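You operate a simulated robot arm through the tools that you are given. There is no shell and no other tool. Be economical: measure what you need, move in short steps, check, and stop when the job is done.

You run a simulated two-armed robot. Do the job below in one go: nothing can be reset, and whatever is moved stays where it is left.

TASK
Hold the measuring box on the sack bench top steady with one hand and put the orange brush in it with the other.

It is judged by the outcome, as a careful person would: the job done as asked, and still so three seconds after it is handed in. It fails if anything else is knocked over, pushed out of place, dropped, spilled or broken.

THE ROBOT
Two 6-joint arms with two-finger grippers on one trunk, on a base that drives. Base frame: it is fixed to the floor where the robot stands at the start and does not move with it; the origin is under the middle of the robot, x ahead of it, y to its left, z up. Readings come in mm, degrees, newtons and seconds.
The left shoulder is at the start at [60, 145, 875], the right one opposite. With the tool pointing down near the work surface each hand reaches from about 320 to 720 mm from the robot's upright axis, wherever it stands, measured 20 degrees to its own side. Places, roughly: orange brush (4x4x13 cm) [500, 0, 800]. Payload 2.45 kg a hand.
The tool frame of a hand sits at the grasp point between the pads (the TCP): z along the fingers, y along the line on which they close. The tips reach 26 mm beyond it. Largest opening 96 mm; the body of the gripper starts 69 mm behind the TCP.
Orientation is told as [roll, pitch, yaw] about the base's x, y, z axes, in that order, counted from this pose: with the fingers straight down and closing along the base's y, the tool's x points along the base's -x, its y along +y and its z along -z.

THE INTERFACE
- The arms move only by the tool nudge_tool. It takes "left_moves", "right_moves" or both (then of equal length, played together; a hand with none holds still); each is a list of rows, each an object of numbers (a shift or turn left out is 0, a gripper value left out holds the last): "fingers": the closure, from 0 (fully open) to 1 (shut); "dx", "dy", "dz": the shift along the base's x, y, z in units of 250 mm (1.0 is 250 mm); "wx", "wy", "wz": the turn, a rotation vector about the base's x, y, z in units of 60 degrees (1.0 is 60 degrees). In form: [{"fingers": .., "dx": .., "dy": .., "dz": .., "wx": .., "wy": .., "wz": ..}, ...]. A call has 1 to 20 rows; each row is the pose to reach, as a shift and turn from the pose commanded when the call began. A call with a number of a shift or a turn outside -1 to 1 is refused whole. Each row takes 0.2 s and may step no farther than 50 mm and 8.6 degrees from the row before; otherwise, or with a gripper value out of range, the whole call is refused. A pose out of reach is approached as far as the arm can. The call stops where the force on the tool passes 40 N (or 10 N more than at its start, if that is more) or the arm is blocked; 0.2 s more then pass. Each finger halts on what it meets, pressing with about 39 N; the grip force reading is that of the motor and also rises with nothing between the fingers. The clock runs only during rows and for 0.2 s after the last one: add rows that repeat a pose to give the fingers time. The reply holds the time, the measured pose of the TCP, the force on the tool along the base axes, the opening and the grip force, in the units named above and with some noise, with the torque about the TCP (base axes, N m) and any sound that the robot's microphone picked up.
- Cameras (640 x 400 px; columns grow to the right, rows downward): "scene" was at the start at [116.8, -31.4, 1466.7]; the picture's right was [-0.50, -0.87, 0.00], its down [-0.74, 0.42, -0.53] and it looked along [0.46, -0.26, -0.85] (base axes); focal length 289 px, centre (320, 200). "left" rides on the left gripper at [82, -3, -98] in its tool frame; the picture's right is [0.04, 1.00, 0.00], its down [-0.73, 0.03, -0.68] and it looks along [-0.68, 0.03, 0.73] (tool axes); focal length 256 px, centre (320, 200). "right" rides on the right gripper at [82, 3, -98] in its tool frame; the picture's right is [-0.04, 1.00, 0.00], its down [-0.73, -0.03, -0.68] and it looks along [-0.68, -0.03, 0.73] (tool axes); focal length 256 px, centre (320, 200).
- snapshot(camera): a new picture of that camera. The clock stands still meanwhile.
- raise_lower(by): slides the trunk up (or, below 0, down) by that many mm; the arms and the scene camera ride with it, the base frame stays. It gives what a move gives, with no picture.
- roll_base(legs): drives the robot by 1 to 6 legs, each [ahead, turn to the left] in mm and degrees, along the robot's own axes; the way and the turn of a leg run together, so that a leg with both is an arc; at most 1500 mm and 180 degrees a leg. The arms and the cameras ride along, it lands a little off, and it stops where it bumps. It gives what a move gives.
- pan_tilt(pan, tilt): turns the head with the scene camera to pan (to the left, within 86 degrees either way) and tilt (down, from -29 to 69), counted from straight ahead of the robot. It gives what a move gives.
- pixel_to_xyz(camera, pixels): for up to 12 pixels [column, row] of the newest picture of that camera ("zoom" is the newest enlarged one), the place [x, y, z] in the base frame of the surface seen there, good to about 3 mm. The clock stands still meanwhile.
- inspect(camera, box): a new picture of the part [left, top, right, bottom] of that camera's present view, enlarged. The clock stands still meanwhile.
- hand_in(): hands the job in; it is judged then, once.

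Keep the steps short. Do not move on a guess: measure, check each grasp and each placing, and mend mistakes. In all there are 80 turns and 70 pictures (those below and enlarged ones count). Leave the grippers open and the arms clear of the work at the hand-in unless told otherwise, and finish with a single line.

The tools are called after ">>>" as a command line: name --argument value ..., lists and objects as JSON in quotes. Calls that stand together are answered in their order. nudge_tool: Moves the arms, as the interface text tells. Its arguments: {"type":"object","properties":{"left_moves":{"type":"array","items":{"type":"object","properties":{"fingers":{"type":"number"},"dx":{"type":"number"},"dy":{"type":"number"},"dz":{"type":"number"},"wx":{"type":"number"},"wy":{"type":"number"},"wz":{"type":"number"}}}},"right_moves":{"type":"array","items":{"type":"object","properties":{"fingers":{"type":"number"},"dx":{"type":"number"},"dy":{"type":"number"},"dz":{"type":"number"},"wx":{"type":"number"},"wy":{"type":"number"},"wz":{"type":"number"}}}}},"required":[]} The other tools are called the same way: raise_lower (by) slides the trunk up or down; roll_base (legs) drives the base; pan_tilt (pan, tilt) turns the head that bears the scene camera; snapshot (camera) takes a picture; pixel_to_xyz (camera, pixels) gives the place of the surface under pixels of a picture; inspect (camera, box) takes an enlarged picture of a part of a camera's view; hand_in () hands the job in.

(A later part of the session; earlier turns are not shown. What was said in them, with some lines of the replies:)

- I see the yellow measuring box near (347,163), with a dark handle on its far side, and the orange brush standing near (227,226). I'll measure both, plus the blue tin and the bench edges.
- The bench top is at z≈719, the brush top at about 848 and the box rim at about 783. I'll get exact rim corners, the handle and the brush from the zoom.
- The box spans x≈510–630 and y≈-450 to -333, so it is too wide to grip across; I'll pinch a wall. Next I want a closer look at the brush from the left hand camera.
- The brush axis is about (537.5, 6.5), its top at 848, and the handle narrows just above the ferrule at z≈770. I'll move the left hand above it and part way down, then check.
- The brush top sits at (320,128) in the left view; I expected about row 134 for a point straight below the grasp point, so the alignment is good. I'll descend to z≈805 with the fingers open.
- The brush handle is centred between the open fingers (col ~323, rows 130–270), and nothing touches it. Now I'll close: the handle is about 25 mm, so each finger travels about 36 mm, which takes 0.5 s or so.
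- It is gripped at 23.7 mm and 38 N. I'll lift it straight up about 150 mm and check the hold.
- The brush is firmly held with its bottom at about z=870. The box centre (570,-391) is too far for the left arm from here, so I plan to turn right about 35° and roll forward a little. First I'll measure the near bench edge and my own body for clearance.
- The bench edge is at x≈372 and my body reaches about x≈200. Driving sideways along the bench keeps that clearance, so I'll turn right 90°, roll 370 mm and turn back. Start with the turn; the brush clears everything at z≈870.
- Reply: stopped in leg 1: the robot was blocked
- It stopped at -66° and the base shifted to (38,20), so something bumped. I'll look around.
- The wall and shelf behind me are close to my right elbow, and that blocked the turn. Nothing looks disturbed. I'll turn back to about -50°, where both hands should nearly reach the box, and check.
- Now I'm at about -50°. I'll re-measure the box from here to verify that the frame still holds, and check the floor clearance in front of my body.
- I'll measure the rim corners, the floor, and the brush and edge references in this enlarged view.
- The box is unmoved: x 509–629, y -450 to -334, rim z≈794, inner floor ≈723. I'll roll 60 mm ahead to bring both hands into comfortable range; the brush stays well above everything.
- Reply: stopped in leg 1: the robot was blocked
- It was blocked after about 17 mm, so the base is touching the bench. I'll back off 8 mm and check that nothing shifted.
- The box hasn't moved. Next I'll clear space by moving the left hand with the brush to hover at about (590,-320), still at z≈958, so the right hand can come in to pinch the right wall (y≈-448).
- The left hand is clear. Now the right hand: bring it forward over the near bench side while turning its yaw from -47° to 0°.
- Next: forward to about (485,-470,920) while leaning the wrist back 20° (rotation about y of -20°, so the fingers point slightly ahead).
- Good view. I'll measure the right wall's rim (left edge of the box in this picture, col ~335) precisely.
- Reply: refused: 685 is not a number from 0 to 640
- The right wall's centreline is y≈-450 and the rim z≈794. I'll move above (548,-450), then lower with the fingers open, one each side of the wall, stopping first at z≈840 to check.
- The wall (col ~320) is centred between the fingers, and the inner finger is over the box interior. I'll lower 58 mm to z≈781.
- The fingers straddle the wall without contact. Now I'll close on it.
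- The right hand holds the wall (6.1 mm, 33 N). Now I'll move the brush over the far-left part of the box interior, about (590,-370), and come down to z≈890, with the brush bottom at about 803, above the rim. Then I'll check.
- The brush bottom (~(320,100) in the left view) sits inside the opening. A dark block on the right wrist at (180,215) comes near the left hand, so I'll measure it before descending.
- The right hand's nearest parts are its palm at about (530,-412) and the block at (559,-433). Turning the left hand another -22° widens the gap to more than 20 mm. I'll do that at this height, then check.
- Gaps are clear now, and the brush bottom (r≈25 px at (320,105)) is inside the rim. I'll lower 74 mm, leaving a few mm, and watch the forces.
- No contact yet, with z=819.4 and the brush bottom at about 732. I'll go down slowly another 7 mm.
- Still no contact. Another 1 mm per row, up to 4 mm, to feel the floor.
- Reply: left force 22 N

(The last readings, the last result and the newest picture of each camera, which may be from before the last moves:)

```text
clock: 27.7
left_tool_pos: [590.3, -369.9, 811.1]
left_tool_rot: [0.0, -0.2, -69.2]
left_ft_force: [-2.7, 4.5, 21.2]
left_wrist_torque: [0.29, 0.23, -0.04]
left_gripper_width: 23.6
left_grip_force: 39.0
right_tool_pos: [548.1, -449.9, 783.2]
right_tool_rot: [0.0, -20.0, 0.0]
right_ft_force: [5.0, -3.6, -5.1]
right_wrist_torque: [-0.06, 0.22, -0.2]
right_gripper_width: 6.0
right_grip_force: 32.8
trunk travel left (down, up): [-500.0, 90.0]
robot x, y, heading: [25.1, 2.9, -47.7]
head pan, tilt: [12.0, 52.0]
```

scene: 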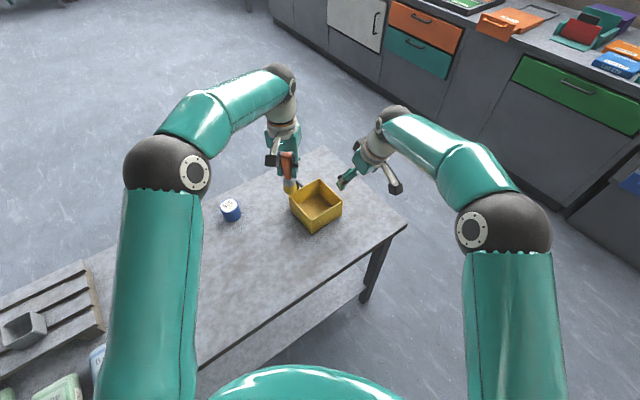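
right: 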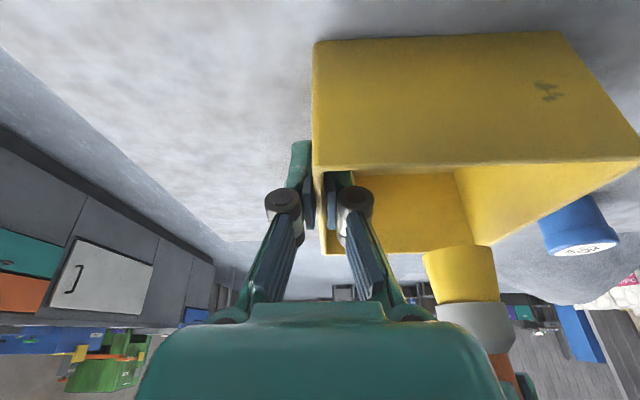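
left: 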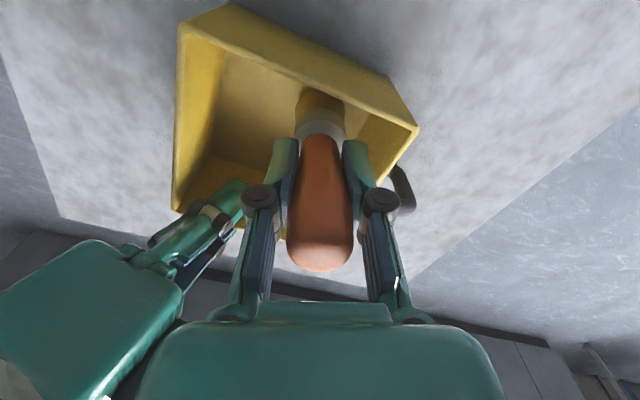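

Contact with the floor: 21 N upward. I'll unload by about 1.5 mm, then open only to about 34 mm so the fingers stay off the box walls.

>>> nudge_tool --left_moves '[{"dz": 0.006}, {"dz": 0.006}]'

>>> nudge_tool --left_moves '[{"fingers": 0.73}, {"fingers": 0.645}, {"fingers": 0.645}, {"fingers": 0.645}]'

>>> snapshot --camera "left"

>>> inspect --camera "scene" --box '[272, 160, 368, 230]'

```text
clock: 28.3
left_tool_pos: [591.8, -370.0, 809.9]
left_tool_rot: [0.1, -0.1, -69.1]
left_ft_force: [1.9, 0.0, 12.5]
left_wrist_torque: [-0.07, -0.04, 0.03]
left_gripper_width: 23.8
left_grip_force: 39.4
right_tool_pos: [548.7, -448.9, 782.6]
right_tool_rot: [0.1, -20.0, 0.0]
right_ft_force: [-1.0, -2.3, -2.8]
right_wrist_torque: [-0.02, -0.19, -0.21]
right_gripper_width: 5.9
right_grip_force: 32.3
trunk travel left (down, up): [-500.0, 90.0]
robot x, y, heading: [24.8, -6.4, -47.9]
head pan, tilt: [12.0, 52.0]
```

```text
clock: 29.3
left_tool_pos: [591.0, -369.9, 810.1]
left_tool_rot: [-0.1, 0.0, -69.0]
left_ft_force: [-0.8, 0.8, 0.1]
left_wrist_torque: [-0.02, 0.0, 0.0]
left_gripper_width: 33.9
left_grip_force: 0.1
right_tool_pos: [549.8, -449.2, 782.7]
right_tool_rot: [-0.1, -19.9, 0.2]
right_ft_force: [1.3, 0.8, 0.0]
right_wrist_torque: [0.0, -0.04, -0.05]
right_gripper_width: 5.8
right_grip_force: 32.2
trunk travel left (down, up): [-500.0, 90.0]
robot x, y, heading: [22.5, -0.9, -47.8]
head pan, tilt: [12.0, 52.0]
```

```text
33 pictures are left
```

left: 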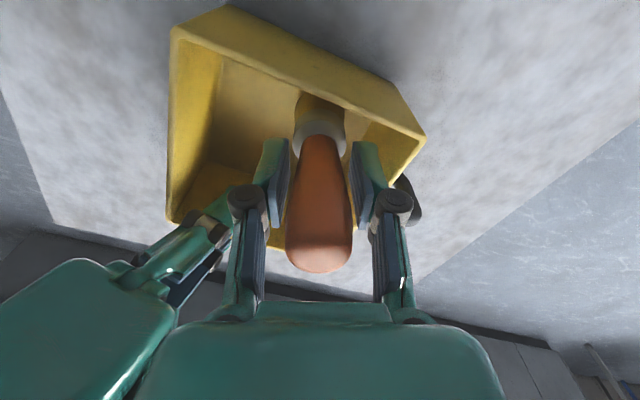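

```text
5.71 times, centred on (320, 195) of scene
```

zoom: 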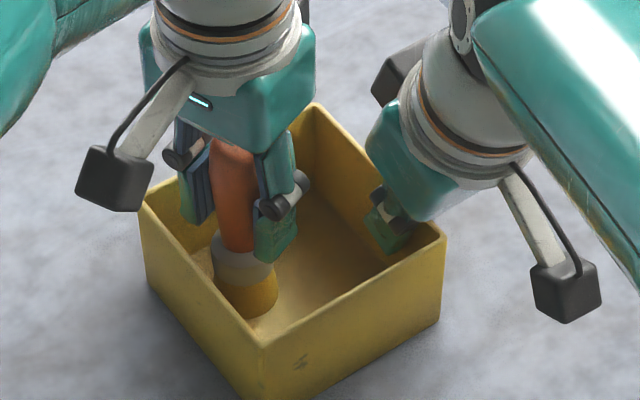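

The brush stands free between the fingers. I'll rise slowly 16 mm (tips above the rim), then open wider and continue up past the top of the brush.

>>> nudge_tool --left_moves '[{"dz": 0.02}, {"dz": 0.04}, {"dz": 0.07}, {"dz": 0.07, "fingers": 0.4}, {"dz": 0.07, "fingers": 0.4}, {"dz": 0.14}, {"dz": 0.25}, {"dz": 0.4}, {"dz": 0.58}, {"dz": 0.58}]'

>>> snapshot --camera "left"

>>> inspect --camera "scene" --box '[272, 150, 384, 230]'

```text
clock: 31.5
left_tool_pos: [590.5, -371.7, 955.2]
left_tool_rot: [-0.1, 0.0, -69.1]
left_ft_force: [0.6, -0.6, 0.1]
left_wrist_torque: [0.0, 0.01, -0.02]
left_gripper_width: 57.6
left_grip_force: 0.1
right_tool_pos: [549.3, -449.9, 782.7]
right_tool_rot: [0.0, -19.9, 0.1]
right_ft_force: [-0.5, -0.1, -0.4]
right_wrist_torque: [-0.02, -0.02, 0.03]
right_gripper_width: 6.1
right_grip_force: 32.8
trunk travel left (down, up): [-500.0, 90.0]
robot x, y, heading: [28.2, 1.8, -47.7]
head pan, tilt: [12.0, 52.0]
```

```text
31 pictures are left
```

left: 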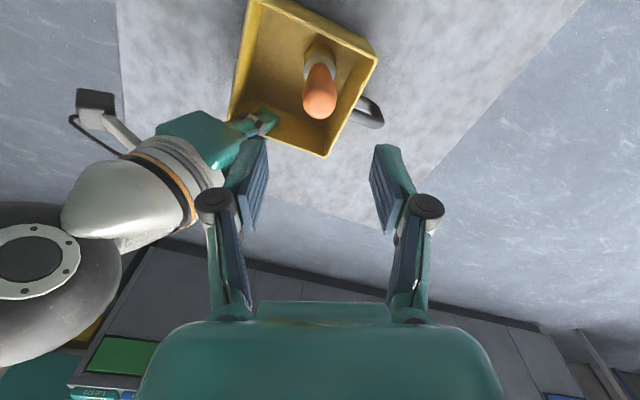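

```text
5.00 times, centred on (328, 190) of scene
```

zoom: 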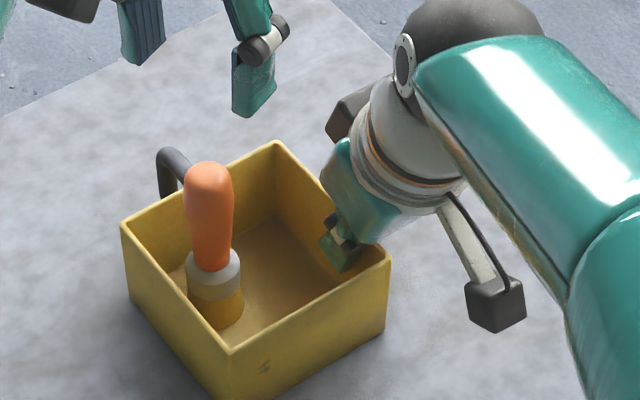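

The brush stands upright in the box. I'll take the left hand up and to the left, then open the right fingers just a little (36 mm).

>>> nudge_tool --left_moves '[{"dz": 0.12, "dy": 0.1, "fingers": 0}, {"dz": 0.24, "dy": 0.2}, {"dz": 0.24, "dy": 0.36}, {"dz": 0.24, "dy": 0.52}]'

>>> nudge_tool --right_moves '[{"fingers": 0.8}, {"fingers": 0.63}, {"fingers": 0.63}, {"fingers": 0.63}]'

>>> snapshot --camera "right"

```text
clock: 32.5
left_tool_pos: [591.2, -238.5, 1016.4]
left_tool_rot: [0.0, -0.1, -69.1]
left_ft_force: [0.2, 0.5, -0.1]
left_wrist_torque: [0.01, 0.0, -0.01]
left_gripper_width: 95.9
left_grip_force: 0.1
right_tool_pos: [549.8, -449.3, 783.9]
right_tool_rot: [0.0, -20.1, 0.0]
right_ft_force: [0.7, 1.1, 0.1]
right_wrist_torque: [0.06, -0.07, 0.01]
right_gripper_width: 5.8
right_grip_force: 32.0
trunk travel left (down, up): [-500.0, 90.0]
robot x, y, heading: [26.2, -3.3, -47.9]
head pan, tilt: [12.0, 52.0]
```

```text
clock: 33.5
left_tool_pos: [590.3, -239.5, 1015.7]
left_tool_rot: [-0.2, 0.0, -69.1]
left_ft_force: [0.1, 0.3, 0.3]
left_wrist_torque: [0.01, 0.02, -0.01]
left_gripper_width: 95.9
left_grip_force: 0.1
right_tool_pos: [549.7, -449.5, 782.9]
right_tool_rot: [0.1, -20.0, 0.0]
right_ft_force: [0.2, -0.3, -0.4]
right_wrist_torque: [0.02, 0.03, 0.0]
right_gripper_width: 35.6
right_grip_force: 0.0
trunk travel left (down, up): [-500.0, 90.0]
robot x, y, heading: [25.1, -3.4, -47.5]
head pan, tilt: [12.0, 52.0]
```

```text
29 pictures are left
```

right: 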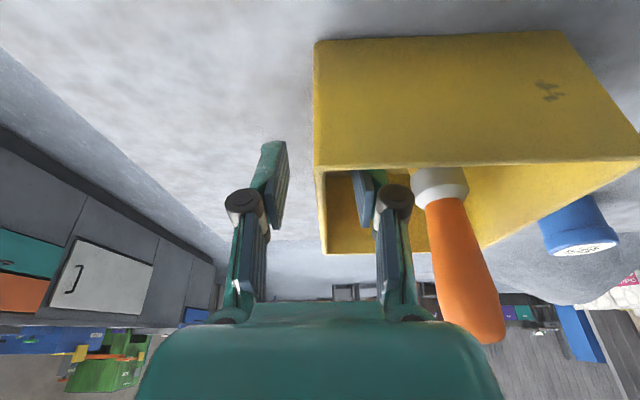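

Both fingers are off the wall and the brush is clear of them. I'll lift the right hand straight up 50 mm, then up and back.

>>> nudge_tool --right_moves '[{"dz": 0.06}, {"dz": 0.14}, {"dz": 0.24}, {"dz": 0.36, "dx": -0.06, "dy": -0.05}, {"dz": 0.5, "dx": -0.18, "dy": -0.1}, {"dz": 0.6, "dx": -0.34, "dy": -0.1, "fingers": 0}, {"dz": 0.6, "dx": -0.5, "dy": -0.1}, {"dz": 0.6, "dx": -0.5, "dy": -0.1}]'

>>> snapshot --camera "scene"

>>> inspect --camera "scene" --box '[264, 150, 376, 240]'

```text
clock: 35.3
left_tool_pos: [590.8, -238.9, 1016.3]
left_tool_rot: [0.1, -0.1, -69.2]
left_ft_force: [0.0, -0.6, 0.5]
left_wrist_torque: [0.03, 0.01, -0.03]
left_gripper_width: 95.8
left_grip_force: 0.0
right_tool_pos: [424.4, -474.5, 932.2]
right_tool_rot: [0.0, -20.1, 0.2]
right_ft_force: [0.8, -0.2, 0.6]
right_wrist_torque: [0.04, -0.03, 0.02]
right_gripper_width: 96.0
right_grip_force: 0.1
trunk travel left (down, up): [-500.0, 90.0]
robot x, y, heading: [25.5, -2.4, -47.6]
head pan, tilt: [12.0, 52.0]
```

```text
28 pictures are left
```

scene: 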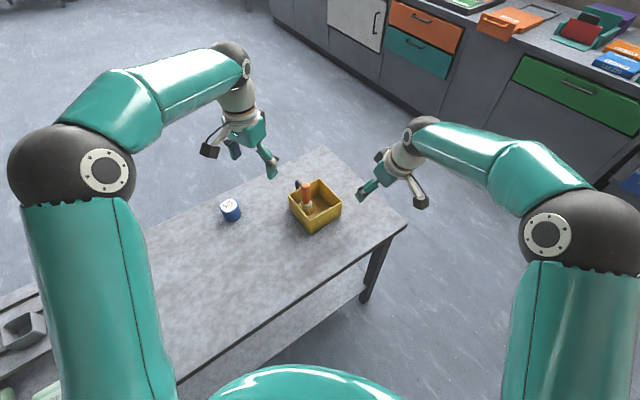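

```text
4.44 times, centred on (320, 195) of scene
```

zoom: 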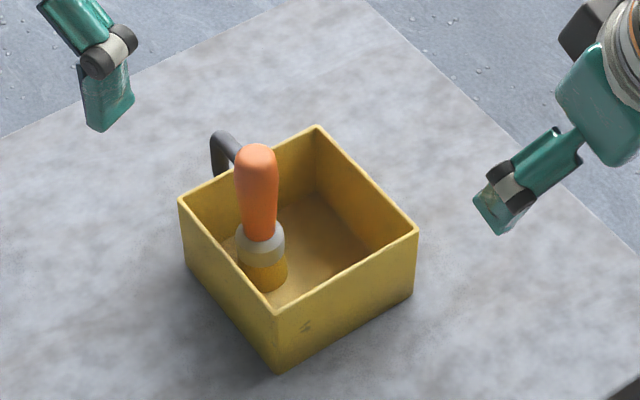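

The brush stands in the box, the box is where it was, both grippers are open and clear, and nothing else on the bench that I can see has moved. Handing in.

>>> hand_in

```text
The job is handed in.
```

The orange brush stands upright in the measuring box, which the right hand held steady throughout; the base bumped twice while I repositioned it, and I saw nothing displaced or knocked over.
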